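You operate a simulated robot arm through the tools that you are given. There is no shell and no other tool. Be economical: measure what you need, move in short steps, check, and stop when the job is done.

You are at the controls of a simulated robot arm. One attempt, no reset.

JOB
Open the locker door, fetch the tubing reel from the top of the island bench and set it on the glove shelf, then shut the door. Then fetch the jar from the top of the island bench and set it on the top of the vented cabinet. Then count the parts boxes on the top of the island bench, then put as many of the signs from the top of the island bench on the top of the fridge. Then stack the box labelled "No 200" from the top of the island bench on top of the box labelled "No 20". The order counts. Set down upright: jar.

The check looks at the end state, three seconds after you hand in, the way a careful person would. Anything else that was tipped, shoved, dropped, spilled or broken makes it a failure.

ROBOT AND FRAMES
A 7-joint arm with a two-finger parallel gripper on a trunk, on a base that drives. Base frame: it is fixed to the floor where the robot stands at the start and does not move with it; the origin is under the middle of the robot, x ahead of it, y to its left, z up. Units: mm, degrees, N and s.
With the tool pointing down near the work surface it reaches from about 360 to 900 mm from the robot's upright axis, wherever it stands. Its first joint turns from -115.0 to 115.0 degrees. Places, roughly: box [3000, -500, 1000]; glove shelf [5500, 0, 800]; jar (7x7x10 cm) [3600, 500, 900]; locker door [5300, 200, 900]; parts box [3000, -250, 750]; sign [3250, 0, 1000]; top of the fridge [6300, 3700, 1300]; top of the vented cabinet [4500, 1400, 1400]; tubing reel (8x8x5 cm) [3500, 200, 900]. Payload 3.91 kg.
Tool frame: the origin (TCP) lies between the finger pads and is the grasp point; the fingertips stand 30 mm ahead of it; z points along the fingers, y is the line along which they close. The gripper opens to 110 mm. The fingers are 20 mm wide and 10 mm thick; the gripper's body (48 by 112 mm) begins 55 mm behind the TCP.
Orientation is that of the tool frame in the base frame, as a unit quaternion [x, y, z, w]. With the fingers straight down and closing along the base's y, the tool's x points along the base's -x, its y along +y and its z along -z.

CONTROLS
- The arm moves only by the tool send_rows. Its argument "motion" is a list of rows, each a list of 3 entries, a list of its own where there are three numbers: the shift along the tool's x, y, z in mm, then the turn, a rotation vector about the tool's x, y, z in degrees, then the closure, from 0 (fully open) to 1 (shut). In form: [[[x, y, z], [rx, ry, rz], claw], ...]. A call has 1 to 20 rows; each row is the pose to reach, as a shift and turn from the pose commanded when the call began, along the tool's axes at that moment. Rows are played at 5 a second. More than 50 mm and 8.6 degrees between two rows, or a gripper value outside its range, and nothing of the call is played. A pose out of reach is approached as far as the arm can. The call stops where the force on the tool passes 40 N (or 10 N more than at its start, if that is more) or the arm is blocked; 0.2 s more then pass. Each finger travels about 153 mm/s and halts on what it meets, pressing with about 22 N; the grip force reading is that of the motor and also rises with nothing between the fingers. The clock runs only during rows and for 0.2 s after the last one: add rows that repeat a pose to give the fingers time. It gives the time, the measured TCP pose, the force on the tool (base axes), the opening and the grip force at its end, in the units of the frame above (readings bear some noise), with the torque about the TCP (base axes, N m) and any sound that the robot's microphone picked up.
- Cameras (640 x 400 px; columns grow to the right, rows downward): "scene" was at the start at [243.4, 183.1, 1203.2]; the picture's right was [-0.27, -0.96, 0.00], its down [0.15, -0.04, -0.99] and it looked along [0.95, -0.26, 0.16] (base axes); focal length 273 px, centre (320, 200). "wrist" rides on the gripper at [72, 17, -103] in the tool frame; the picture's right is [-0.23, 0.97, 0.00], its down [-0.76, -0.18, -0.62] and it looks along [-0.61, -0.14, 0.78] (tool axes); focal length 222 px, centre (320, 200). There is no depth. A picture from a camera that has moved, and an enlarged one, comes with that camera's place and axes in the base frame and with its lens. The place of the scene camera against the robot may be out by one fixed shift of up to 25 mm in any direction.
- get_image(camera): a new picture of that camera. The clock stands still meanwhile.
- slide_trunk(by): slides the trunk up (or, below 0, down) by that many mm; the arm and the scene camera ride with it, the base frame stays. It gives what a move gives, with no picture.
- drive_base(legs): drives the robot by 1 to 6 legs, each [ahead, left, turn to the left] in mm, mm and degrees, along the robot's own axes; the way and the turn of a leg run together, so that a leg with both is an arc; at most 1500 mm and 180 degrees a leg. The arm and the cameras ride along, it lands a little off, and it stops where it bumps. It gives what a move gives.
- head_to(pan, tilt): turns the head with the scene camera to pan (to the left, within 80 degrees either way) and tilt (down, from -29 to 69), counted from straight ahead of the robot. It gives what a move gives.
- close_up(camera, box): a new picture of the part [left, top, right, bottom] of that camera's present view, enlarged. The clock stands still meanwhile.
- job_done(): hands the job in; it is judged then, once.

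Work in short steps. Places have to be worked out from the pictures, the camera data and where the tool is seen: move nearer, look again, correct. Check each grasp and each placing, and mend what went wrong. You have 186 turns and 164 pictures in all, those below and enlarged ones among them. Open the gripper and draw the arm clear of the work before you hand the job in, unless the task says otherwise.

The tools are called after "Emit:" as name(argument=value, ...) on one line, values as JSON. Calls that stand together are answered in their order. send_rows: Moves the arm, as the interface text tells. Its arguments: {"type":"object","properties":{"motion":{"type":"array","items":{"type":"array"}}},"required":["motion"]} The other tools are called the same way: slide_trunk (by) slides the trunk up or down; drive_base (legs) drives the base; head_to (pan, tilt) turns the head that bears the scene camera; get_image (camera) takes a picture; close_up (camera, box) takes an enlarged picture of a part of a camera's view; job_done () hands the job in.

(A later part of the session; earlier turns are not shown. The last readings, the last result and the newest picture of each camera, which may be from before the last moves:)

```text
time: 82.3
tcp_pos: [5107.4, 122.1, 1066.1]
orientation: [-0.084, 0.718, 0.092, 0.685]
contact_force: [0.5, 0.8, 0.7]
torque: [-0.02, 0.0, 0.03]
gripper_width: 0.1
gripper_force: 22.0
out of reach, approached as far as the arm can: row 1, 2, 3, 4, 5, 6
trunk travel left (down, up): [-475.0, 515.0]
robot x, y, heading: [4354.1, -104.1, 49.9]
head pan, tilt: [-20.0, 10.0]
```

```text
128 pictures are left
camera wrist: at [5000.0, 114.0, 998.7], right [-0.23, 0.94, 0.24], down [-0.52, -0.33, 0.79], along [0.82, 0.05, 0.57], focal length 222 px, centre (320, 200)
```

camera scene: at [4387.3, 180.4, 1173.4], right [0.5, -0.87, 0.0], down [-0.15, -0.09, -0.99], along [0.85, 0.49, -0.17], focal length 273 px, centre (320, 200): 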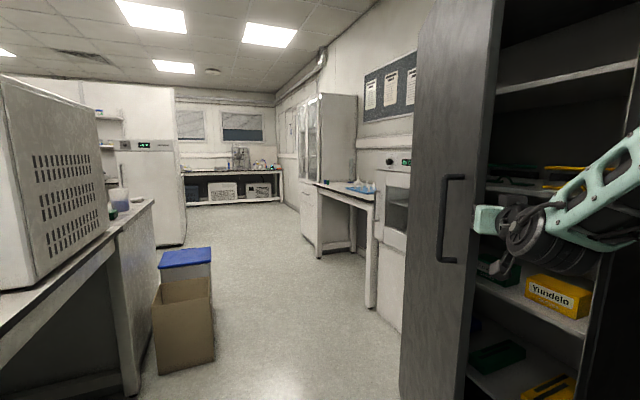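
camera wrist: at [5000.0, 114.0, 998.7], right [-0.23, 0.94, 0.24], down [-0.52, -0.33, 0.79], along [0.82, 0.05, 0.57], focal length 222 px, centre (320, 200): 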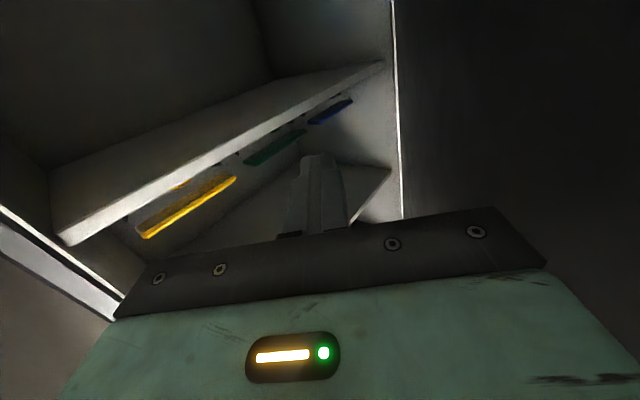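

The hand is now behind the door with no contact. Drive ahead to push it open.

Emit:
drive_base(legs=[[200, 0, 0]])

Emit:
get_image(camera="scene")

Emit:
get_image(camera="wrist")

```text
time: 83.9
tcp_pos: [5235.8, 274.2, 1063.9]
orientation: [-0.084, 0.718, 0.092, 0.684]
contact_force: [0.0, 0.0, 0.7]
torque: [0.02, -0.04, 0.03]
gripper_width: 0.1
gripper_force: 22.2
trunk travel left (down, up): [-475.0, 515.0]
robot x, y, heading: [4486.6, 45.0, 49.9]
head pan, tilt: [-20.0, 10.0]
```

```text
127 pictures are left
camera scene: at [4518.2, 333.5, 1173.1], right [0.5, -0.87, 0.0], down [-0.15, -0.09, -0.98], along [0.85, 0.49, -0.17], focal length 273 px, centre (320, 200)
```

scene: 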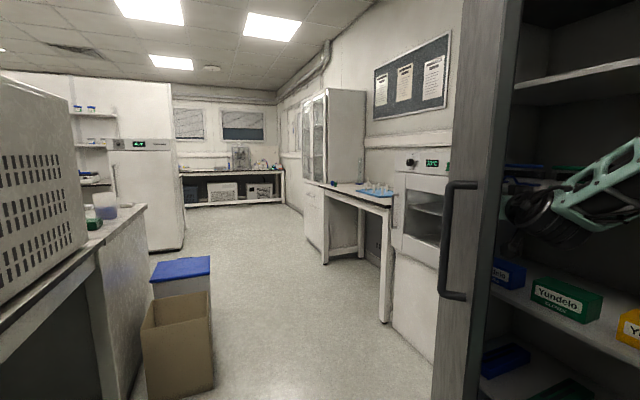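

```text
126 pictures are left
camera wrist: at [5128.3, 265.9, 998.5], right [-0.23, 0.94, 0.24], down [-0.52, -0.33, 0.79], along [0.82, 0.05, 0.57], focal length 222 px, centre (320, 200)
```

wrist: 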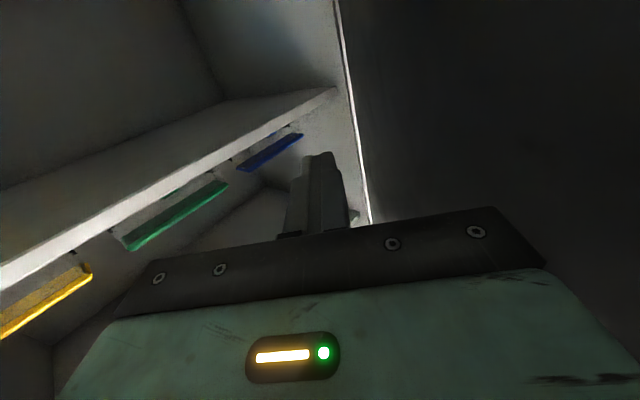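

Door is opening without notable force; continue forward.

Emit:
drive_base(legs=[[230, 0, 0]])

Emit:
get_image(camera="scene")

Emit:
get_image(camera="wrist")

```text
time: 85.5
tcp_pos: [5362.2, 425.9, 1063.0]
orientation: [-0.083, 0.721, 0.091, 0.682]
contact_force: [-0.2, 0.0, -0.1]
torque: [-0.02, 0.01, -0.01]
gripper_width: 0.2
gripper_force: 21.5
trunk travel left (down, up): [-475.0, 515.0]
robot x, y, heading: [4612.0, 197.8, 49.8]
head pan, tilt: [-20.0, 10.0]
stopped in leg 1: the force on the tool passed its limit (the readings are from after the stop); the commanded pose is now the measured one
```

```text
125 pictures are left
camera scene: at [4646.0, 486.1, 1173.1], right [0.5, -0.87, 0.0], down [-0.15, -0.09, -0.98], along [0.85, 0.49, -0.17], focal length 273 px, centre (320, 200)
```

scene: 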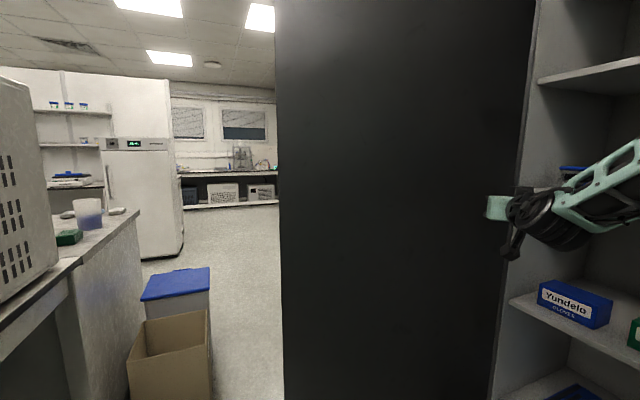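

```text
124 pictures are left
camera wrist: at [5254.6, 418.3, 996.1], right [-0.23, 0.94, 0.24], down [-0.52, -0.33, 0.79], along [0.83, 0.05, 0.56], focal length 222 px, centre (320, 200)
```

wrist: 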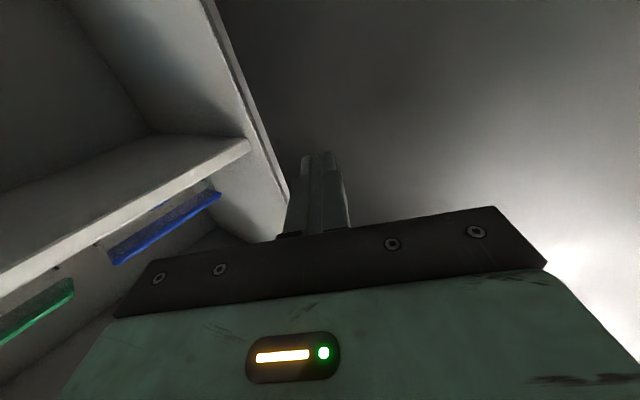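

The door swung on; it's open either ~82° or ~114°. I'll look lower to see its bottom edge and judge.

Emit:
head_to(pan=-25, tilt=45)

Emit:
get_image(camera="scene")

```text
time: 86.5
tcp_pos: [5362.6, 427.3, 1062.3]
orientation: [-0.083, 0.721, 0.091, 0.682]
contact_force: [0.3, -0.2, -0.6]
torque: [0.04, 0.01, 0.0]
gripper_width: 0.0
gripper_force: 22.0
trunk travel left (down, up): [-475.0, 515.0]
robot x, y, heading: [4612.4, 199.8, 49.9]
head pan, tilt: [-25.0, 45.0]
```

```text
123 pictures are left
camera scene: at [4639.2, 474.0, 1118.3], right [0.42, -0.91, 0.0], down [-0.64, -0.3, -0.71], along [0.64, 0.3, -0.71], focal length 273 px, centre (320, 200)
```

scene: 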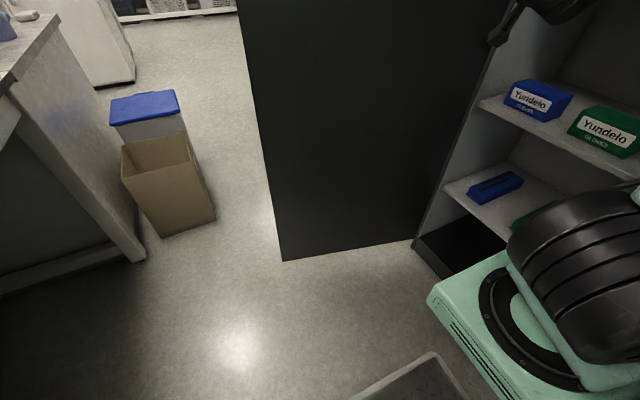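

Door is open about 101°, hinge at (5526, 408), glove shelf top z≈765. Let me look closely at free space on the glove shelf (boxes read "GLOVES").

Emit:
close_up(camera="scene", box=[440, 50, 640, 175])

Emit:
head_to(pan=-60, tilt=25)

Emit:
get_image(camera="scene")

```text
3.20 times, centred on (540, 112) of scene
camera zoom: at [4639.2, 474.0, 1118.3], right [0.42, -0.91, 0.0], down [-0.64, -0.3, -0.71], along [0.64, 0.3, -0.71], focal length 873 px, centre (-384, 480)
```

zoom: 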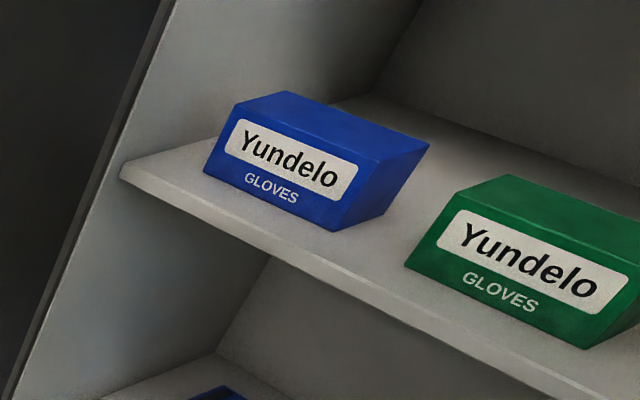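

```text
time: 87.5
tcp_pos: [5361.3, 426.3, 1062.4]
orientation: [-0.084, 0.721, 0.092, 0.682]
contact_force: [-0.2, -0.1, 1.1]
torque: [0.0, 0.03, -0.01]
gripper_width: 0.0
gripper_force: 22.1
trunk travel left (down, up): [-475.0, 515.0]
robot x, y, heading: [4611.5, 198.6, 50.0]
head pan, tilt: [-60.0, 25.0]
```

```text
121 pictures are left
camera scene: at [4656.1, 423.7, 1148.7], right [-0.17, -0.98, 0.0], down [-0.42, 0.07, -0.91], along [0.89, -0.16, -0.42], focal length 273 px, centre (320, 200)
```

scene: 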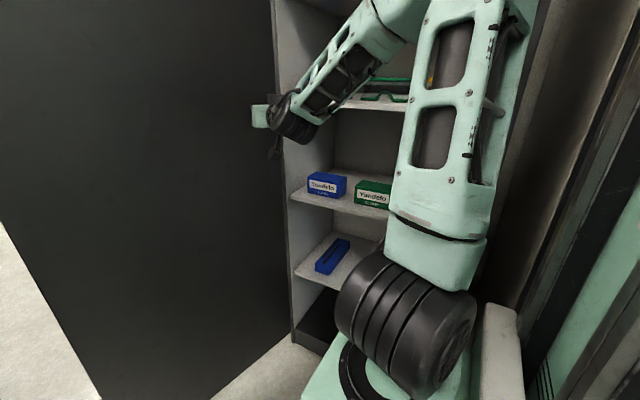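

Free room on the shelf is behind the boxes (or at the right end); I'll decide with a frontal view later. Now back out along the aisle and bring the hand to the front of the robot.

Emit:
drive_base(legs=[[-665, 0, 0]])

Emit:
send_rows(motion=[[[0, 28, -36], [-4.5, 0, 0], 0.8], [[0, 56, -72], [-9, 0, 0], 0.6], [[0, 83, -108], [-13.5, 0, 0], 0.4], [[0, 111, -144], [-18, 0, 0], 0.2], [[0, 139, -180], [-22.5, 0, 0], 0], [[0, 167, -216], [-27, 0, 0], 0], [[0, 195, -252], [-31.5, 0, 0], 0], [[0, 222, -288], [-36.5, 0, 0], 0]])

Emit:
send_rows(motion=[[[12, 0, 0], [0, 7.6, 0], 0], [[-24, 0, 0], [0, 15.2, 0], 0], [[-36, 0, 0], [0, 22.8, 0], 0], [[-48, 0, 0], [0, 30.4, 0], 0], [[-60, 0, 0], [0, 38, 0], 0]])

```text
time: 91.2
tcp_pos: [4932.2, -84.7, 1063.1]
orientation: [-0.084, 0.721, 0.091, 0.682]
contact_force: [0.9, 0.9, -0.4]
torque: [0.01, 0.0, -0.02]
gripper_width: 0.1
gripper_force: 21.9
trunk travel left (down, up): [-475.0, 515.0]
robot x, y, heading: [4180.6, -313.1, 49.9]
head pan, tilt: [-60.0, 25.0]
```

```text
time: 93.0
tcp_pos: [4655.7, 126.5, 1070.2]
orientation: [-0.295, 0.655, 0.313, 0.621]
contact_force: [-1.0, -0.1, 0.2]
torque: [-0.07, 0.06, -0.02]
gripper_width: 109.7
gripper_force: 0.0
out of reach, approached as far as the arm can: row 2, 3, 4, 5, 6, 7, 8
trunk travel left (down, up): [-475.0, 515.0]
robot x, y, heading: [4179.1, -312.4, 49.9]
head pan, tilt: [-60.0, 25.0]
```

```text
time: 94.2
tcp_pos: [4658.8, 128.3, 1128.7]
orientation: [-0.378, 0.823, 0.2, 0.374]
contact_force: [0.0, -0.2, 0.8]
torque: [0.0, 0.01, 0.01]
gripper_width: 109.7
gripper_force: 0.1
out of reach, approached as far as the arm can: row 2, 3, 4
trunk travel left (down, up): [-475.0, 515.0]
robot x, y, heading: [4181.2, -314.3, 49.8]
head pan, tilt: [-60.0, 25.0]
```

Now turn to face the bench at the reel and look.

Emit:
drive_base(legs=[[0, 0, 90]])

Emit:
head_to(pan=-10, tilt=28)

Emit:
get_image(camera="scene")

Emit:
get_image(camera="wrist")

```text
time: 98.5
tcp_pos: [3738.4, 164.9, 1127.9]
orientation: [0.85, -0.313, -0.406, -0.121]
contact_force: [0.3, 0.1, -0.1]
torque: [0.0, 0.0, -0.01]
gripper_width: 109.9
gripper_force: 0.1
trunk travel left (down, up): [-475.0, 515.0]
robot x, y, heading: [4181.8, -310.7, 140.0]
head pan, tilt: [-60.0, 25.0]
```

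```text
time: 99.7
tcp_pos: [3739.0, 164.9, 1129.8]
orientation: [0.85, -0.313, -0.405, -0.122]
contact_force: [-0.8, 0.0, 0.3]
torque: [-0.01, 0.02, 0.02]
gripper_width: 109.8
gripper_force: 0.1
trunk travel left (down, up): [-475.0, 515.0]
robot x, y, heading: [4181.0, -310.3, 140.2]
head pan, tilt: [-10.0, 28.0]
```

```text
120 pictures are left
camera scene: at [3901.1, -309.3, 1144.0], right [0.77, 0.64, 0.0], down [0.3, -0.36, -0.88], along [-0.57, 0.68, -0.47], focal length 273 px, centre (320, 200)
```

scene: 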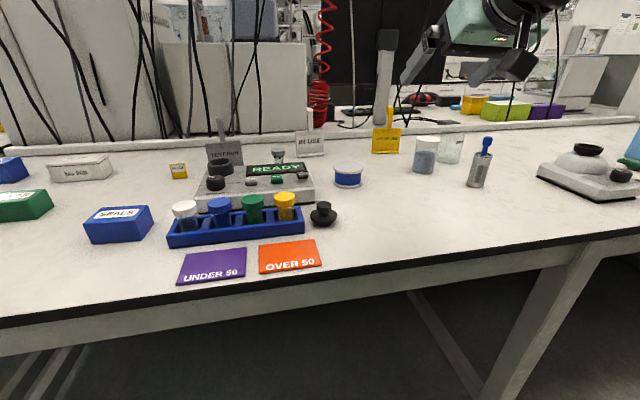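

```text
119 pictures are left
camera wrist: at [3826.2, 72.9, 1140.1], right [-0.72, -0.66, 0.22], down [0.13, 0.18, 0.97], along [-0.68, 0.73, -0.04], focal length 222 px, centre (320, 200)
```

wrist: 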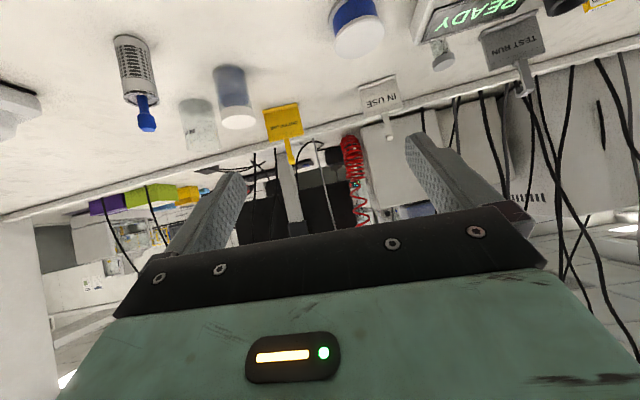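

Reel at about (3532, 237), centre z≈870, consistent across views. I'll move to a pre-grasp 120 mm back along the inclined (≈40°) tool axis.

Emit:
send_rows(motion=[[[12, 13, 40], [0, 0, 0], 0], [[25, 26, 81], [0, 0, 0], 0], [[37, 38, 121], [0, 0, 0], 0], [[50, 51, 162], [0, 0, 0], 0], [[62, 64, 202], [0, 0, 0], 0]])

Emit:
get_image(camera="scene")

Emit:
get_image(camera="wrist")

```text
time: 100.9
tcp_pos: [3607.0, 176.9, 957.6]
orientation: [0.85, -0.312, -0.406, -0.121]
contact_force: [-2.0, -0.6, 0.4]
torque: [0.07, -0.07, -0.16]
gripper_width: 110.1
gripper_force: 0.1
out of reach, approached as far as the arm can: row 5
trunk travel left (down, up): [-475.0, 515.0]
robot x, y, heading: [4183.4, -317.2, 140.1]
head pan, tilt: [-10.0, 28.0]
```

```text
118 pictures are left
camera scene: at [3901.0, -310.0, 1144.0], right [0.77, 0.64, 0.0], down [0.3, -0.36, -0.88], along [-0.57, 0.68, -0.47], focal length 273 px, centre (320, 200)
```

scene: 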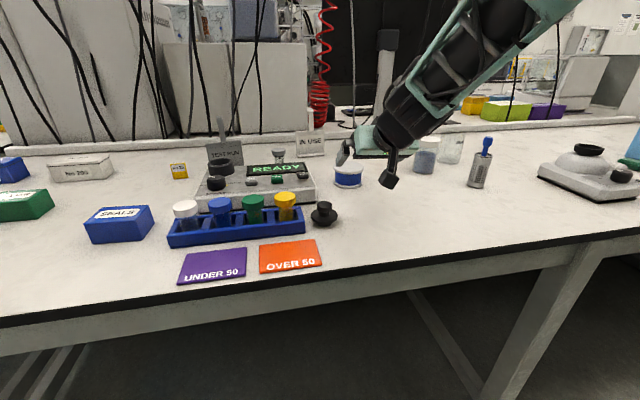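

```text
117 pictures are left
camera wrist: at [3695.0, 84.6, 969.8], right [-0.72, -0.66, 0.22], down [0.13, 0.18, 0.97], along [-0.68, 0.73, -0.04], focal length 222 px, centre (320, 200)
```

wrist: 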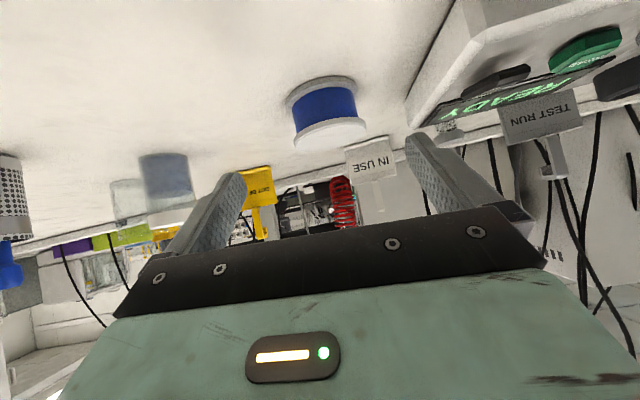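

The arm nears its reach limit, so I'll pull back 60 mm, drive 120 mm closer, and look again. Wrist view suggests the reel at about (3527, 230).

Emit:
send_rows(motion=[[[0, 0, -30], [0, 0, 0], 0], [[0, 0, -60], [0, 0, 0], 0]])

Emit:
drive_base(legs=[[110, 0, 0]])

Emit:
get_image(camera="wrist")

```text
time: 101.5
tcp_pos: [3646.2, 150.5, 996.3]
orientation: [0.85, -0.313, -0.406, -0.122]
contact_force: [0.5, 0.7, 0.2]
torque: [-0.03, 0.0, 0.04]
gripper_width: 109.9
gripper_force: 0.1
trunk travel left (down, up): [-475.0, 515.0]
robot x, y, heading: [4181.6, -314.0, 140.3]
head pan, tilt: [-10.0, 28.0]
```

```text
time: 102.7
tcp_pos: [3560.5, 220.5, 996.2]
orientation: [0.851, -0.312, -0.405, -0.121]
contact_force: [0.1, 0.3, -0.7]
torque: [-0.01, -0.01, 0.01]
gripper_width: 110.2
gripper_force: 0.1
trunk travel left (down, up): [-475.0, 515.0]
robot x, y, heading: [4095.4, -241.2, 139.6]
head pan, tilt: [-10.0, 28.0]
```

```text
116 pictures are left
camera wrist: at [3647.7, 129.3, 1008.3], right [-0.72, -0.66, 0.22], down [0.13, 0.18, 0.97], along [-0.68, 0.73, -0.04], focal length 222 px, centre (320, 200)
```

wrist: 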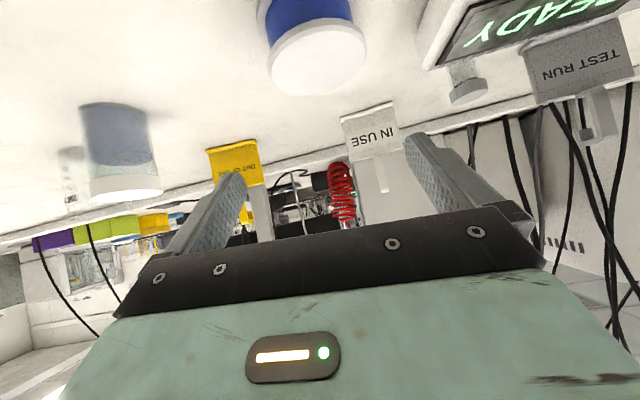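

Reel top is at about (3521, 234). Move to a point 90 mm back along the tool axis, then slide in around it.

Emit:
send_rows(motion=[[[33, 4, 7], [0, 0, 0], 0], [[67, 8, 14], [0, 0, 0], 0], [[67, 8, 40], [0, 0, 0], 0], [[67, 8, 65], [0, 0, 0], 0], [[67, 8, 85], [0, 0, 0], 0], [[67, 8, 104], [0, 0, 0], 0]])

Emit:
get_image(camera="wrist")

Emit:
get_image(camera="scene")

```text
time: 104.1
tcp_pos: [3536.5, 201.2, 916.8]
orientation: [0.851, -0.313, -0.405, -0.122]
contact_force: [0.1, 0.4, 0.1]
torque: [0.0, 0.02, -0.01]
gripper_width: 110.2
gripper_force: 0.0
out of reach, approached as far as the arm can: row 4, 5, 6
trunk travel left (down, up): [-475.0, 515.0]
robot x, y, heading: [4096.2, -242.2, 140.3]
head pan, tilt: [-10.0, 28.0]
```

```text
115 pictures are left
camera wrist: at [3624.6, 108.8, 928.5], right [-0.72, -0.66, 0.22], down [0.13, 0.18, 0.97], along [-0.68, 0.73, -0.04], focal length 222 px, centre (320, 200)
```

wrist: 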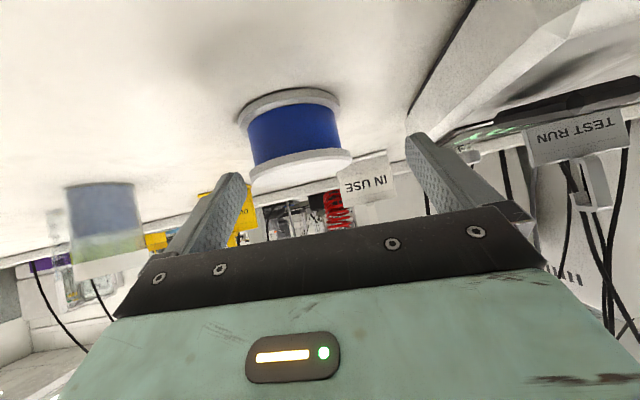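

```text
114 pictures are left
camera scene: at [3816.0, -238.2, 1143.9], right [0.77, 0.64, 0.0], down [0.3, -0.36, -0.88], along [-0.57, 0.68, -0.47], focal length 273 px, centre (320, 200)
```

scene: 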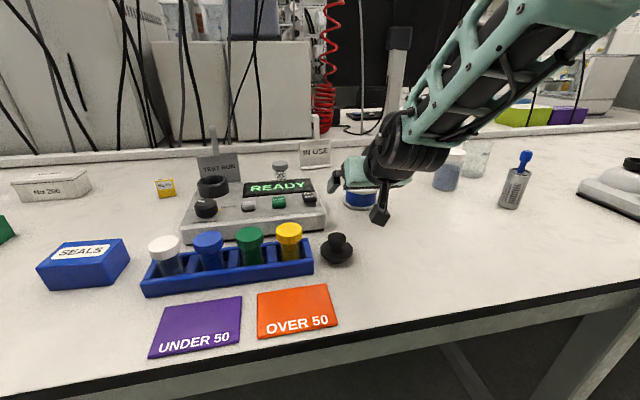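

The low, shallow pose needs a lower shoulder. I'll lift the hand 200 mm straight up and slide the trunk down 200 mm.

Emit:
send_rows(motion=[[[-31, 2, -26], [0, 0, 0], 0], [[-61, 4, -51], [0, 0, 0], 0], [[-92, 5, -77], [0, 0, 0], 0], [[-122, 7, -102], [0, 0, 0], 0], [[-153, 9, -128], [0, 0, 0], 0]])

Emit:
slide_trunk(by=-200)

Emit:
get_image(camera="wrist")

```text
time: 105.3
tcp_pos: [3544.1, 215.9, 1111.5]
orientation: [0.851, -0.309, -0.407, -0.119]
contact_force: [-0.4, 0.1, 0.2]
torque: [-0.01, 0.03, -0.02]
gripper_width: 110.2
gripper_force: 0.1
out of reach, approached as far as the arm can: row 4, 5
trunk travel left (down, up): [-475.0, 515.0]
robot x, y, heading: [4096.5, -245.5, 140.2]
head pan, tilt: [-10.0, 28.0]
```

```text
time: 107.4
tcp_pos: [3543.3, 216.9, 912.2]
orientation: [0.852, -0.309, -0.407, -0.118]
contact_force: [0.1, 1.0, 0.6]
torque: [0.02, 0.02, 0.02]
gripper_width: 109.9
gripper_force: 0.0
trunk travel left (down, up): [-275.0, 715.0]
robot x, y, heading: [4095.8, -244.1, 140.2]
head pan, tilt: [-10.0, 28.0]
```

```text
113 pictures are left
camera wrist: at [3632.0, 125.7, 924.5], right [-0.71, -0.66, 0.22], down [0.13, 0.18, 0.97], along [-0.69, 0.73, -0.04], focal length 222 px, centre (320, 200)
```

wrist: 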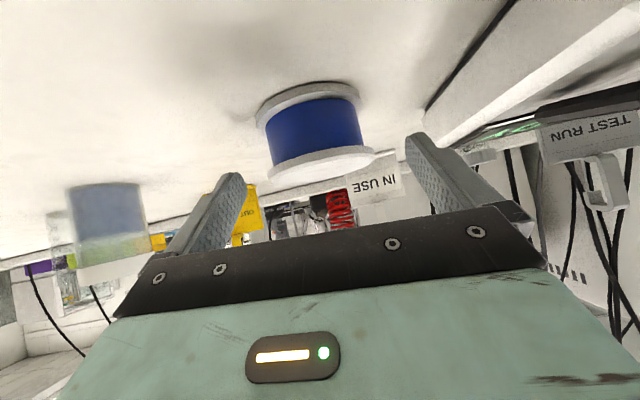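

The reel is centred between the fingers, ~45 mm ahead. Slide in and close.

Emit:
send_rows(motion=[[[4, 1, 15], [0, 0, 0], 0], [[8, 1, 30], [0, 0, 0], 0], [[8, 1, 44], [0, 0, 0], 0], [[8, 1, 44], [0, 0, 0], 0]])

Emit:
get_image(camera="wrist")

```text
time: 108.4
tcp_pos: [3519.3, 232.8, 879.9]
orientation: [0.851, -0.309, -0.408, -0.119]
contact_force: [3.3, -2.0, 7.0]
torque: [0.35, -0.29, -0.28]
gripper_width: 109.8
gripper_force: 0.1
trunk travel left (down, up): [-275.0, 715.0]
robot x, y, heading: [4095.3, -240.9, 140.1]
head pan, tilt: [-10.0, 28.0]
```

```text
112 pictures are left
camera wrist: at [3607.7, 141.4, 891.5], right [-0.71, -0.66, 0.22], down [0.13, 0.18, 0.97], along [-0.69, 0.73, -0.04], focal length 222 px, centre (320, 200)
```

wrist: 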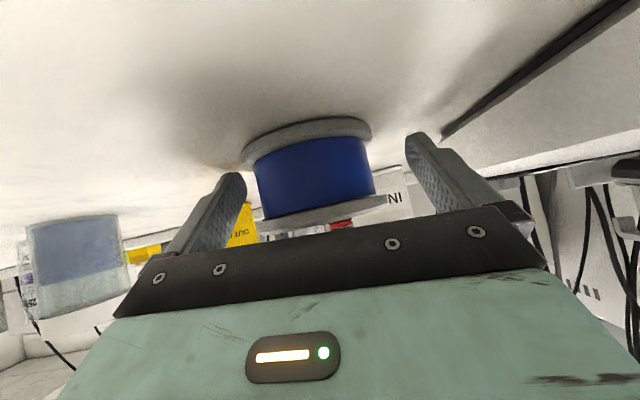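

Fingers straddle the reel with a slight touch on the bench; raise 3 mm and close.

Emit:
send_rows(motion=[[[-3, 0, 2], [0, 0, 0], 0], [[-3, 0, 4], [0, 0, 0], 0.15], [[-3, 0, 4], [0, 0, 0], 0.4], [[-3, 0, 4], [0, 0, 0], 0.6], [[-3, 0, 4], [0, 0, 0], 0.6]])

Emit:
get_image(camera="wrist")

```text
time: 109.6
tcp_pos: [3516.0, 236.5, 879.0]
orientation: [0.851, -0.309, -0.408, -0.119]
contact_force: [0.3, 3.4, 8.7]
torque: [0.44, -0.18, 0.04]
gripper_width: 79.0
gripper_force: 22.3
trunk travel left (down, up): [-275.0, 715.0]
robot x, y, heading: [4097.1, -241.9, 140.0]
head pan, tilt: [-10.0, 28.0]
```

```text
111 pictures are left
camera wrist: at [3603.8, 145.0, 890.8], right [-0.71, -0.66, 0.22], down [0.13, 0.18, 0.97], along [-0.69, 0.73, -0.04], focal length 222 px, centre (320, 200)
```

wrist: 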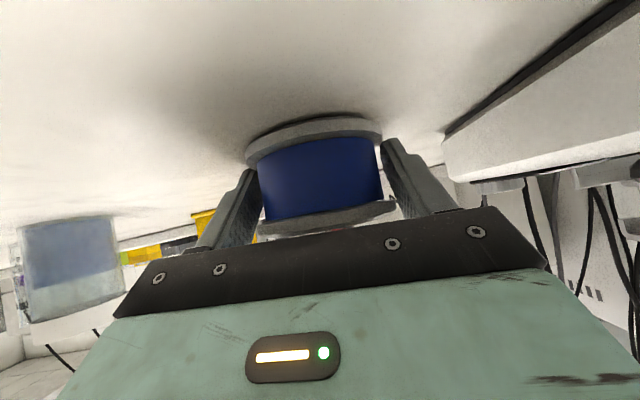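

The reel is held (79 mm). Lift it and draw back toward the robot.

Emit:
send_rows(motion=[[[-33, 0, -27], [0, 0, 0], 0.6], [[-66, 0, -55], [0, 0, 0], 0.6], [[-99, 0, -83], [0, 0, 0], 0.6], [[-70, 0, -118], [0, 0, 0], 0.6], [[-40, 0, -153], [0, 0, 0], 0.6], [[-11, 0, -188], [0, 0, 0], 0.6], [[18, 0, -223], [0, 0, 0], 0.6], [[47, 0, -258], [0, 0, 0], 0.6]])

Emit:
get_image(camera="wrist")

Emit:
get_image(camera="scene")

```text
time: 111.4
tcp_pos: [3637.6, 222.9, 1011.6]
orientation: [0.852, -0.307, -0.407, -0.116]
contact_force: [0.5, -0.6, -0.2]
torque: [-0.02, 0.0, -0.03]
gripper_width: 44.2
gripper_force: 0.0
out of reach, approached as far as the arm can: row 3, 4, 5, 6, 7, 8
trunk travel left (down, up): [-275.0, 715.0]
robot x, y, heading: [4097.3, -243.3, 139.9]
head pan, tilt: [-10.0, 28.0]
```

```text
110 pictures are left
camera wrist: at [3727.0, 132.4, 1023.8], right [-0.71, -0.67, 0.22], down [0.13, 0.19, 0.97], along [-0.69, 0.72, -0.05], focal length 222 px, centre (320, 200)
```

wrist: 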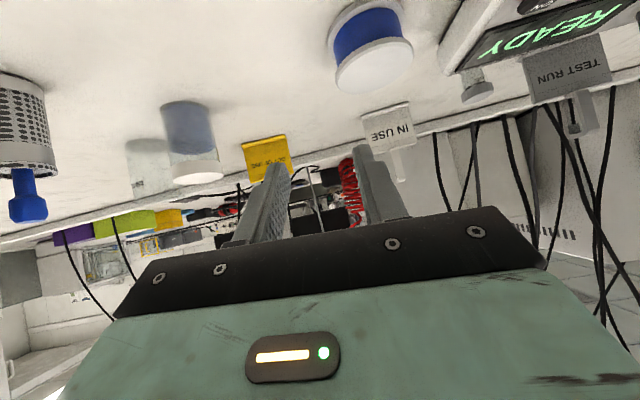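

```text
109 pictures are left
camera scene: at [3816.0, -238.2, 943.9], right [0.77, 0.64, 0.0], down [0.3, -0.36, -0.88], along [-0.57, 0.68, -0.47], focal length 273 px, centre (320, 200)
```

scene: 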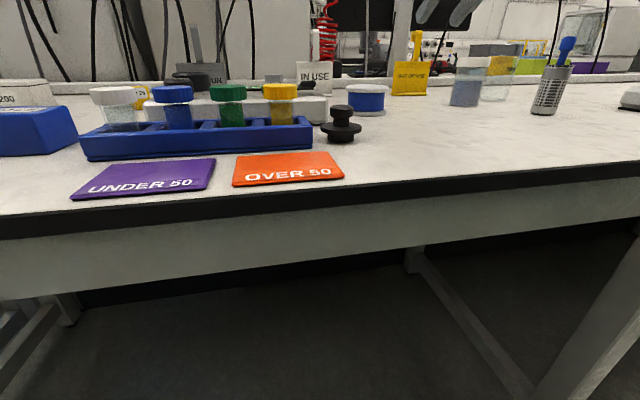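

The reel slipped out as the arm hit a joint limit while lifting; it's still upright in place. I'll raise the trunk 70 mm (better arm posture), re-approach, and this time lift with the trunk.

Emit:
slide_trunk(by=70)

Emit:
send_rows(motion=[[[30, 21, 50], [0, 0, 0], 0], [[60, 42, 90], [0, 0, 0], 0], [[88, 63, 124], [0, 0, 0], 0]])

Emit:
get_image(camera="wrist")

```text
time: 112.5
tcp_pos: [3637.1, 222.7, 1082.9]
orientation: [0.852, -0.309, -0.406, -0.117]
contact_force: [0.0, 0.8, -0.7]
torque: [0.03, 0.01, 0.01]
gripper_width: 43.7
gripper_force: 0.1
trunk travel left (down, up): [-345.0, 645.0]
robot x, y, heading: [4097.5, -244.4, 140.0]
head pan, tilt: [-10.0, 28.0]
```

```text
refused: row 1 steps farther than a row can; nothing moved
```

```text
108 pictures are left
camera wrist: at [3726.9, 132.4, 1094.0], right [-0.71, -0.67, 0.22], down [0.13, 0.19, 0.97], along [-0.69, 0.72, -0.04], focal length 222 px, centre (320, 200)
```

wrist: 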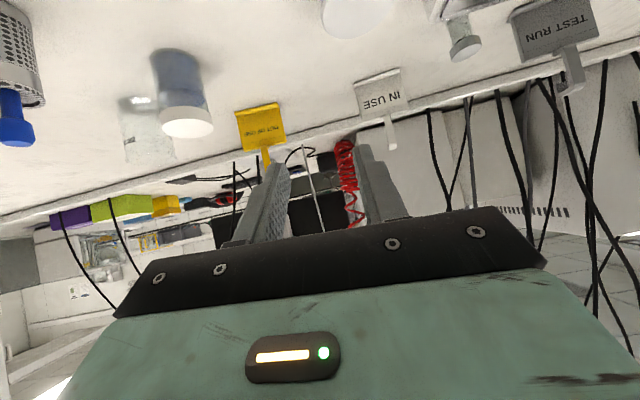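

Steps were too long; resend with shorter ones.

Emit:
send_rows(motion=[[[22, 15, 30], [0, 0, 0], 0], [[45, 29, 61], [0, 0, 0], 0], [[67, 44, 91], [0, 0, 0], 0], [[90, 58, 122], [0, 0, 0], 0]])

Emit:
get_image(camera="wrist")

```text
time: 113.5
tcp_pos: [3568.2, 194.7, 937.9]
orientation: [0.852, -0.308, -0.407, -0.116]
contact_force: [0.1, 0.0, -0.4]
torque: [0.01, 0.01, -0.03]
gripper_width: 109.9
gripper_force: 0.0
trunk travel left (down, up): [-345.0, 645.0]
robot x, y, heading: [4095.2, -242.4, 140.2]
head pan, tilt: [-10.0, 28.0]
```

```text
107 pictures are left
camera wrist: at [3658.3, 103.7, 949.9], right [-0.71, -0.67, 0.23], down [0.13, 0.19, 0.97], along [-0.69, 0.72, -0.04], focal length 222 px, centre (320, 200)
```

wrist: 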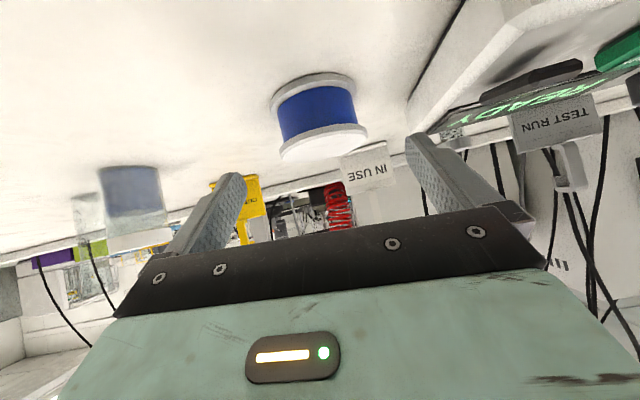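

Slide in 98 mm along the axis (slightly raised), and close.

Emit:
send_rows(motion=[[[-2, 3, 35], [0, 0, 0], 0], [[-4, 3, 70], [0, 0, 0], 0], [[-5, 3, 90], [0, 0, 0], 0], [[-5, 3, 97], [0, 0, 0], 0], [[-5, 3, 97], [0, 0, 0], 0.3], [[-5, 3, 97], [0, 0, 0], 0.6], [[-5, 3, 97], [0, 0, 0], 0.7], [[-5, 3, 97], [0, 0, 0], 0.7]])

Emit:
get_image(camera="wrist")

```text
time: 115.3
tcp_pos: [3505.6, 236.5, 879.5]
orientation: [0.852, -0.308, -0.408, -0.117]
contact_force: [-1.3, 0.3, 3.6]
torque: [0.15, 0.03, 0.06]
gripper_width: 78.7
gripper_force: 22.3
trunk travel left (down, up): [-345.0, 645.0]
robot x, y, heading: [4098.4, -241.7, 140.1]
head pan, tilt: [-10.0, 28.0]
```

```text
106 pictures are left
camera wrist: at [3593.9, 146.6, 891.3], right [-0.71, -0.67, 0.22], down [0.13, 0.19, 0.97], along [-0.69, 0.72, -0.04], focal length 222 px, centre (320, 200)
```

wrist: 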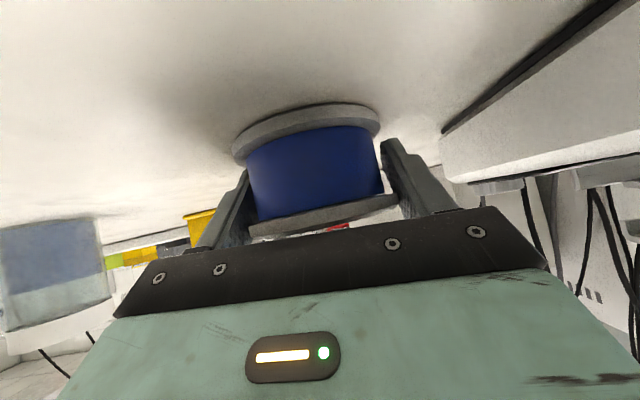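

Closed on the reel (78.7 mm). Lift with the trunk and verify.

Emit:
slide_trunk(by=60)

Emit:
get_image(camera="wrist")

```text
time: 116.3
tcp_pos: [3504.7, 237.3, 939.1]
orientation: [0.852, -0.307, -0.407, -0.116]
contact_force: [-0.5, 0.3, -1.2]
torque: [0.04, -0.03, -0.01]
gripper_width: 78.7
gripper_force: 22.2
trunk travel left (down, up): [-405.0, 585.0]
robot x, y, heading: [4096.5, -243.1, 140.1]
head pan, tilt: [-10.0, 28.0]
```

```text
105 pictures are left
camera wrist: at [3594.0, 146.6, 951.1], right [-0.71, -0.67, 0.22], down [0.13, 0.19, 0.97], along [-0.69, 0.72, -0.04], focal length 222 px, centre (320, 200)
```

wrist: 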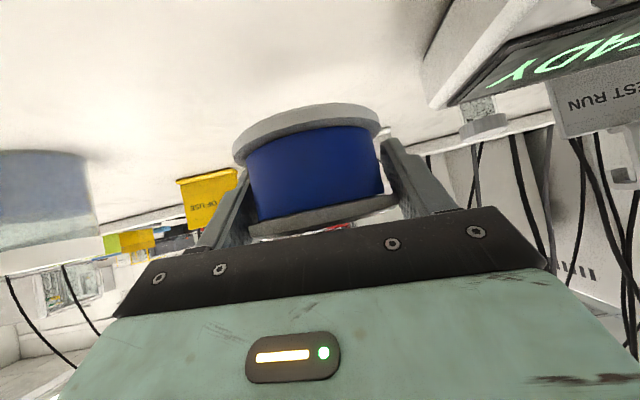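

Reel is securely lifted. Raise to travel height, back away from the bench and turn along the aisle.

Emit:
slide_trunk(by=70)

Emit:
drive_base(legs=[[-120, 0, 0], [0, 0, -88]])

Emit:
send_rows(motion=[[[20, 0, -24], [0, 0, 0], 0.7], [[40, 0, -48], [0, 0, 0], 0.7], [[60, 0, -72], [0, 0, 0], 0.7], [[80, 0, -96], [0, 0, 0], 0.7], [[100, 0, -120], [0, 0, 0], 0.7], [[120, 0, -144], [0, 0, 0], 0.7]])

Emit:
get_image(camera="wrist")

```text
time: 117.4
tcp_pos: [3505.2, 237.6, 1008.4]
orientation: [0.852, -0.307, -0.407, -0.116]
contact_force: [-0.2, -0.1, -1.7]
torque: [0.0, -0.01, -0.01]
gripper_width: 78.9
gripper_force: 22.0
trunk travel left (down, up): [-475.0, 515.0]
robot x, y, heading: [4092.8, -243.4, 140.3]
head pan, tilt: [-10.0, 28.0]
```

```text
time: 122.3
tcp_pos: [4642.7, 290.6, 1008.8]
orientation: [-0.401, 0.812, 0.213, 0.366]
contact_force: [-0.3, 0.4, -0.1]
torque: [-0.01, 0.01, -0.01]
gripper_width: 78.8
gripper_force: 22.1
trunk travel left (down, up): [-475.0, 515.0]
robot x, y, heading: [4185.4, -317.8, 52.8]
head pan, tilt: [-10.0, 28.0]
```

```text
time: 123.8
tcp_pos: [4570.5, 163.0, 979.8]
orientation: [-0.403, 0.812, 0.214, 0.364]
contact_force: [0.2, 0.3, -0.8]
torque: [0.02, 0.03, -0.04]
gripper_width: 78.7
gripper_force: 21.8
out of reach, approached as far as the arm can: row 4, 5, 6
trunk travel left (down, up): [-475.0, 515.0]
robot x, y, heading: [4189.5, -318.2, 52.4]
head pan, tilt: [-10.0, 28.0]
```

```text
104 pictures are left
camera wrist: at [4483.4, 70.1, 992.3], right [-0.7, 0.68, 0.23], down [0.19, -0.13, 0.97], along [0.69, 0.72, -0.04], focal length 222 px, centre (320, 200)
```

wrist: 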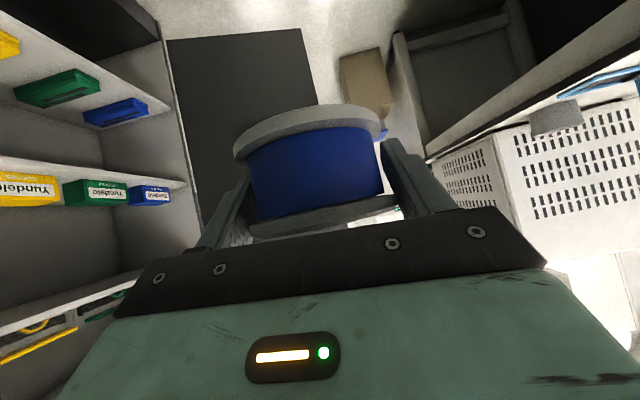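

The wrist shows the locker shelves. Turning the tool ~40° right relative to the robot gives a better workspace; do this here in free space.

Emit:
send_rows(motion=[[[0, 0, 0], [6.1, -0.4, 5.1], 0.7], [[0, 0, 0], [12.2, -0.7, 10.2], 0.7], [[0, 0, 0], [18.4, -1.1, 15.4], 0.7], [[0, 0, 0], [24.5, -1.4, 20.5], 0.7], [[0, 0, 0], [30.6, -1.8, 25.6], 0.7]])

```text
time: 125.0
tcp_pos: [4577.2, 169.0, 992.2]
orientation: [-0.136, 0.881, 0.067, 0.448]
contact_force: [-5.5, -3.0, -7.1]
torque: [0.31, -0.37, 0.01]
gripper_width: 79.2
gripper_force: 21.8
out of reach, approached as far as the arm can: row 1, 2, 3
trunk travel left (down, up): [-475.0, 515.0]
robot x, y, heading: [4185.1, -318.7, 52.2]
head pan, tilt: [-10.0, 28.0]
```

Now drive along the aisle to before the open locker and turn toward it.

Emit:
drive_base(legs=[[690, 10, 0], [0, 0, -52]])

Emit:
head_to(pan=-10, tilt=20)

Emit:
get_image(camera="scene")

Emit:
get_image(camera="wrist")

```text
time: 131.1
tcp_pos: [5218.3, 229.2, 979.8]
orientation: [0.306, 0.854, -0.117, 0.405]
contact_force: [0.3, -1.3, -2.0]
torque: [0.02, -0.03, 0.01]
gripper_width: 79.0
gripper_force: 21.9
trunk travel left (down, up): [-475.0, 515.0]
robot x, y, heading: [4601.1, 230.4, 0.2]
head pan, tilt: [-10.0, 28.0]
```

```text
time: 131.8
tcp_pos: [5219.3, 230.2, 980.0]
orientation: [0.306, 0.854, -0.116, 0.405]
contact_force: [-0.7, -0.6, -1.3]
torque: [-0.07, 0.03, 0.01]
gripper_width: 78.6
gripper_force: 22.7
trunk travel left (down, up): [-475.0, 515.0]
robot x, y, heading: [4600.5, 232.1, 0.6]
head pan, tilt: [-10.0, 20.0]
```

```text
103 pictures are left
camera scene: at [4854.5, 424.5, 1156.8], right [-0.17, -0.99, 0.0], down [-0.34, 0.06, -0.94], along [0.93, -0.16, -0.34], focal length 273 px, centre (320, 200)
```

scene: 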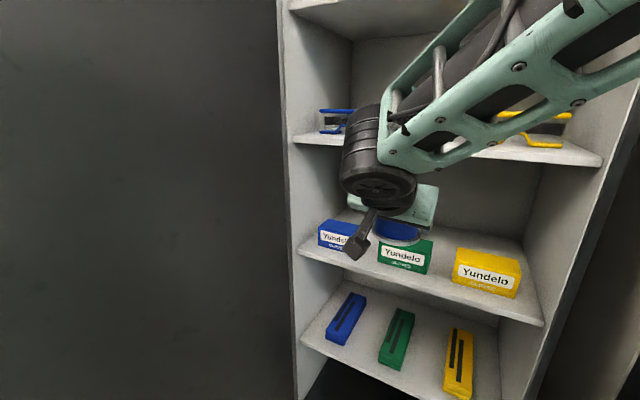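

```text
102 pictures are left
camera wrist: at [5130.2, 319.7, 992.7], right [0.71, 0.67, 0.22], down [-0.13, -0.19, 0.97], along [0.69, -0.72, -0.05], focal length 222 px, centre (320, 200)
```

wrist: 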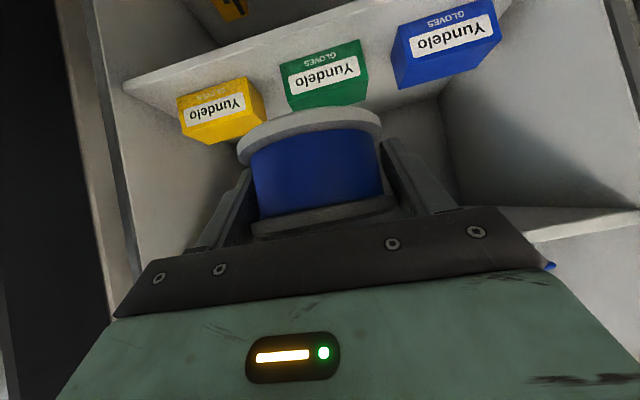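

Shelf front runs from about (5508, 367) to (5172, -45), z≈770; the free strip behind boxes is 135–380 mm deep. I need to see how the forearm slopes to plan entry beneath the goggles shelf (underside ≈1055).

Emit:
head_to(pan=-45, tilt=10)

Emit:
get_image(camera="scene")

```text
time: 132.8
tcp_pos: [5218.3, 229.4, 980.2]
orientation: [0.306, 0.854, -0.116, 0.405]
contact_force: [-0.2, 0.5, -1.6]
torque: [0.02, 0.0, 0.02]
gripper_width: 78.7
gripper_force: 22.4
trunk travel left (down, up): [-475.0, 515.0]
robot x, y, heading: [4601.0, 233.7, 0.5]
head pan, tilt: [-45.0, 10.0]
```

```text
101 pictures are left
camera scene: at [4828.8, 374.8, 1173.1], right [-0.7, -0.71, 0.0], down [-0.12, 0.12, -0.98], along [0.7, -0.69, -0.17], focal length 273 px, centre (320, 200)
```

scene: 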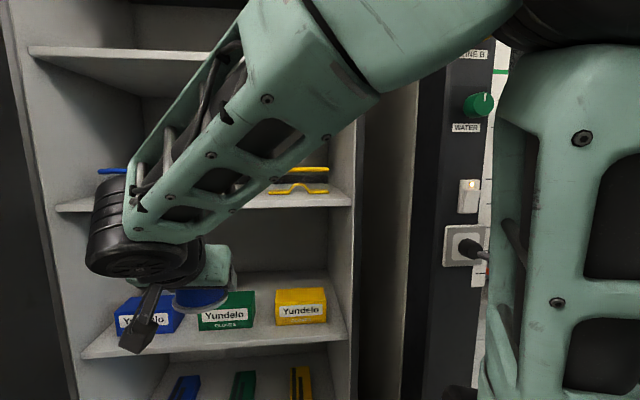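

The wrist camera hangs under the hand and would foul the glove boxes when placing behind them; the hand should be flipped (camera above). I'll test here whether a 180° roll is reachable.

Emit:
send_rows(motion=[[[0, 0, 0], [0, 0, 8.5], 0.7], [[0, 0, 0], [0, 0, 17], 0.7], [[0, 0, 0], [0, 0, 25.5], 0.7], [[0, 0, 0], [0, 0, 34], 0.7], [[0, 0, 0], [0, 0, 42.5], 0.7], [[0, 0, 0], [0, 0, 51], 0.7], [[0, 0, 0], [0, 0, 59.5], 0.7], [[0, 0, 0], [0, 0, 68], 0.7], [[0, 0, 0], [0, 0, 76.5], 0.7], [[0, 0, 0], [0, 0, 85], 0.7], [[0, 0, 0], [0, 0, 93.5], 0.7], [[0, 0, 0], [0, 0, 102], 0.7], [[0, 0, 0], [0, 0, 110.5], 0.7], [[0, 0, 0], [0, 0, 119], 0.7], [[0, 0, 0], [0, 0, 127.5], 0.7], [[0, 0, 0], [0, 0, 136], 0.7], [[0, 0, 0], [0, 0, 144.5], 0.7], [[0, 0, 0], [0, 0, 153], 0.7], [[0, 0, 0], [0, 0, 161.5], 0.7], [[0, 0, 0], [0, 0, 170], 0.7]])

```text
time: 135.8
tcp_pos: [5276.3, 126.5, 1039.8]
orientation: [0.9, 0.202, 0.279, 0.267]
contact_force: [-0.8, 1.3, -2.2]
torque: [0.01, 0.04, -0.06]
gripper_width: 78.6
gripper_force: 21.8
out of reach, approached as far as the arm can: row 9, 10, 11, 12, 13, 14, 15
trunk travel left (down, up): [-475.0, 515.0]
robot x, y, heading: [4598.3, 235.7, 0.5]
head pan, tilt: [-45.0, 10.0]
stopped in row 15: the force on the tool passed its limit (the readings are from after the stop); the commanded pose is now the measured one
```

It met something at the end; look at both cameras.

Emit:
get_image(camera="scene")

Emit:
get_image(camera="wrist")

```text
100 pictures are left
camera scene: at [4828.6, 375.0, 1173.1], right [-0.7, -0.71, 0.0], down [-0.12, 0.12, -0.98], along [0.7, -0.69, -0.17], focal length 273 px, centre (320, 200)
```

scene: 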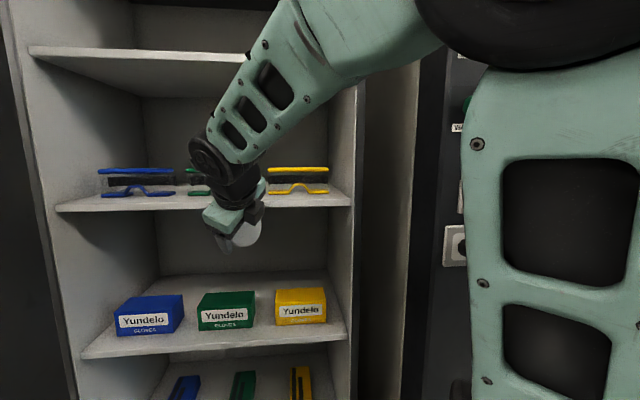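

```text
99 pictures are left
camera wrist: at [5272.5, 189.7, 1150.6], right [0.03, -0.87, 0.49], down [-1.0, -0.02, 0.03], along [-0.02, -0.49, -0.87], focal length 222 px, centre (320, 200)
```

wrist: 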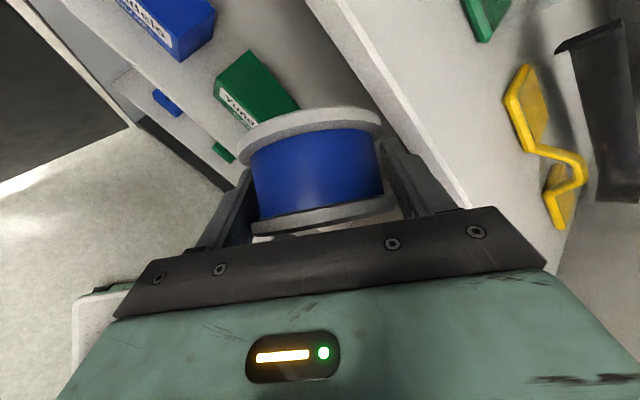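

The hand drifted forward and touched the goggles shelf edge (nothing looks disturbed). Draw it back horizontally 70 mm, then continue the roll.

Emit:
send_rows(motion=[[[-9, -23, -25], [0, 0, 0], 0.7], [[-19, -46, -50], [0, 0, 0], 0.7], [[-27, -66, -72], [0, 0, 0], 0.7]])

Emit:
send_rows(motion=[[[0, 0, 0], [0, 0, 8.5], 0.7], [[0, 0, 0], [0, 0, 17], 0.7], [[0, 0, 0], [0, 0, 25.5], 0.7], [[0, 0, 0], [0, 0, 34], 0.7], [[0, 0, 0], [0, 0, 42.5], 0.7], [[0, 0, 0], [0, 0, 51], 0.7], [[0, 0, 0], [0, 0, 58], 0.7], [[0, 0, 0], [0, 0, 63], 0.7]])

Emit:
get_image(camera="scene")

```text
time: 136.6
tcp_pos: [5251.8, 137.9, 1062.4]
orientation: [0.901, 0.207, 0.276, 0.262]
contact_force: [0.9, -0.2, -0.7]
torque: [0.0, -0.01, -0.02]
gripper_width: 78.7
gripper_force: 21.9
out of reach, approached as far as the arm can: row 1, 2, 3
trunk travel left (down, up): [-475.0, 515.0]
robot x, y, heading: [4600.3, 235.2, 0.4]
head pan, tilt: [-45.0, 10.0]
```

```text
time: 137.0
tcp_pos: [5261.5, 128.4, 1071.4]
orientation: [0.911, 0.158, 0.292, 0.244]
contact_force: [-24.3, 11.9, 12.0]
torque: [-0.78, -0.6, -0.85]
gripper_width: 78.7
gripper_force: 22.2
out of reach, approached as far as the arm can: row 1, 2
trunk travel left (down, up): [-475.0, 515.0]
robot x, y, heading: [4598.6, 234.0, 0.2]
head pan, tilt: [-45.0, 10.0]
stopped in row 2: the force on the tool passed its limit (the readings are from after the stop); the commanded pose is now the measured one
```

```text
98 pictures are left
camera scene: at [4826.3, 376.2, 1173.7], right [-0.7, -0.71, 0.0], down [-0.12, 0.12, -0.99], along [0.7, -0.69, -0.17], focal length 273 px, centre (320, 200)
```

scene: 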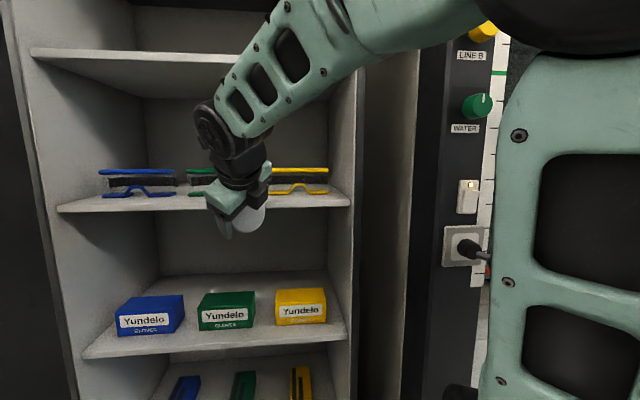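

The flipped posture is at the arm's limits, so I'll keep the normal one and use a lower trunk (flatter forearm). First swing the hand away from the shelf by turning the base left, then roll back.

Emit:
drive_base(legs=[[-25, 20, 0], [0, 0, 40]])

Emit:
send_rows(motion=[[[0, 0, 0], [0, 0, -8.5], 0.7], [[0, 0, 0], [0, 0, -17], 0.7], [[0, 0, 0], [0, 0, -25.5], 0.7], [[0, 0, 0], [0, 0, -34], 0.7], [[0, 0, 0], [0, 0, -42.5], 0.7], [[0, 0, 0], [0, 0, -51], 0.7], [[0, 0, 0], [0, 0, -59.5], 0.7], [[0, 0, 0], [0, 0, -68], 0.7], [[0, 0, 0], [0, 0, -76.5], 0.7], [[0, 0, 0], [0, 0, -85], 0.7], [[0, 0, 0], [0, 0, -93.5], 0.7], [[0, 0, 0], [0, 0, -102], 0.7], [[0, 0, 0], [0, 0, -110.5], 0.7], [[0, 0, 0], [0, 0, -119], 0.7]])

Emit:
get_image(camera="wrist")

```text
time: 139.7
tcp_pos: [5154.4, 596.8, 1069.6]
orientation: [0.803, 0.459, 0.356, 0.13]
contact_force: [0.6, -0.1, -0.4]
torque: [0.0, 0.04, 0.04]
gripper_width: 78.8
gripper_force: 22.2
trunk travel left (down, up): [-475.0, 515.0]
robot x, y, heading: [4575.8, 251.7, 40.1]
head pan, tilt: [-45.0, 10.0]
```

```text
time: 142.7
tcp_pos: [5155.1, 595.8, 1068.5]
orientation: [0.01, 0.926, 0.069, 0.372]
contact_force: [0.4, -0.6, -0.9]
torque: [0.0, -0.01, 0.0]
gripper_width: 78.9
gripper_force: 22.0
trunk travel left (down, up): [-475.0, 515.0]
robot x, y, heading: [4576.0, 253.2, 40.1]
head pan, tilt: [-45.0, 10.0]
```

```text
97 pictures are left
camera wrist: at [5030.5, 606.0, 1095.6], right [0.13, 0.95, 0.29], down [0.13, -0.3, 0.94], along [0.98, -0.09, -0.16], focal length 222 px, centre (320, 200)
```

wrist: 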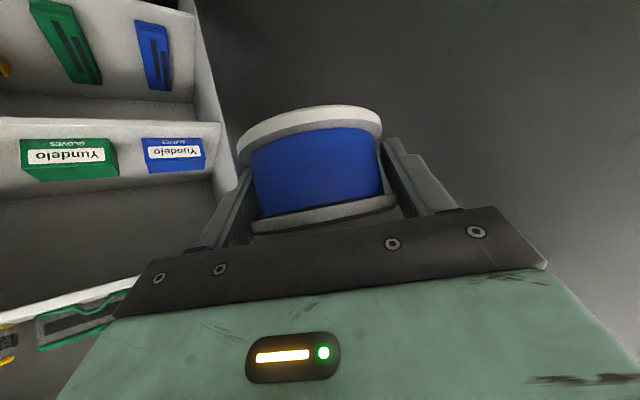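

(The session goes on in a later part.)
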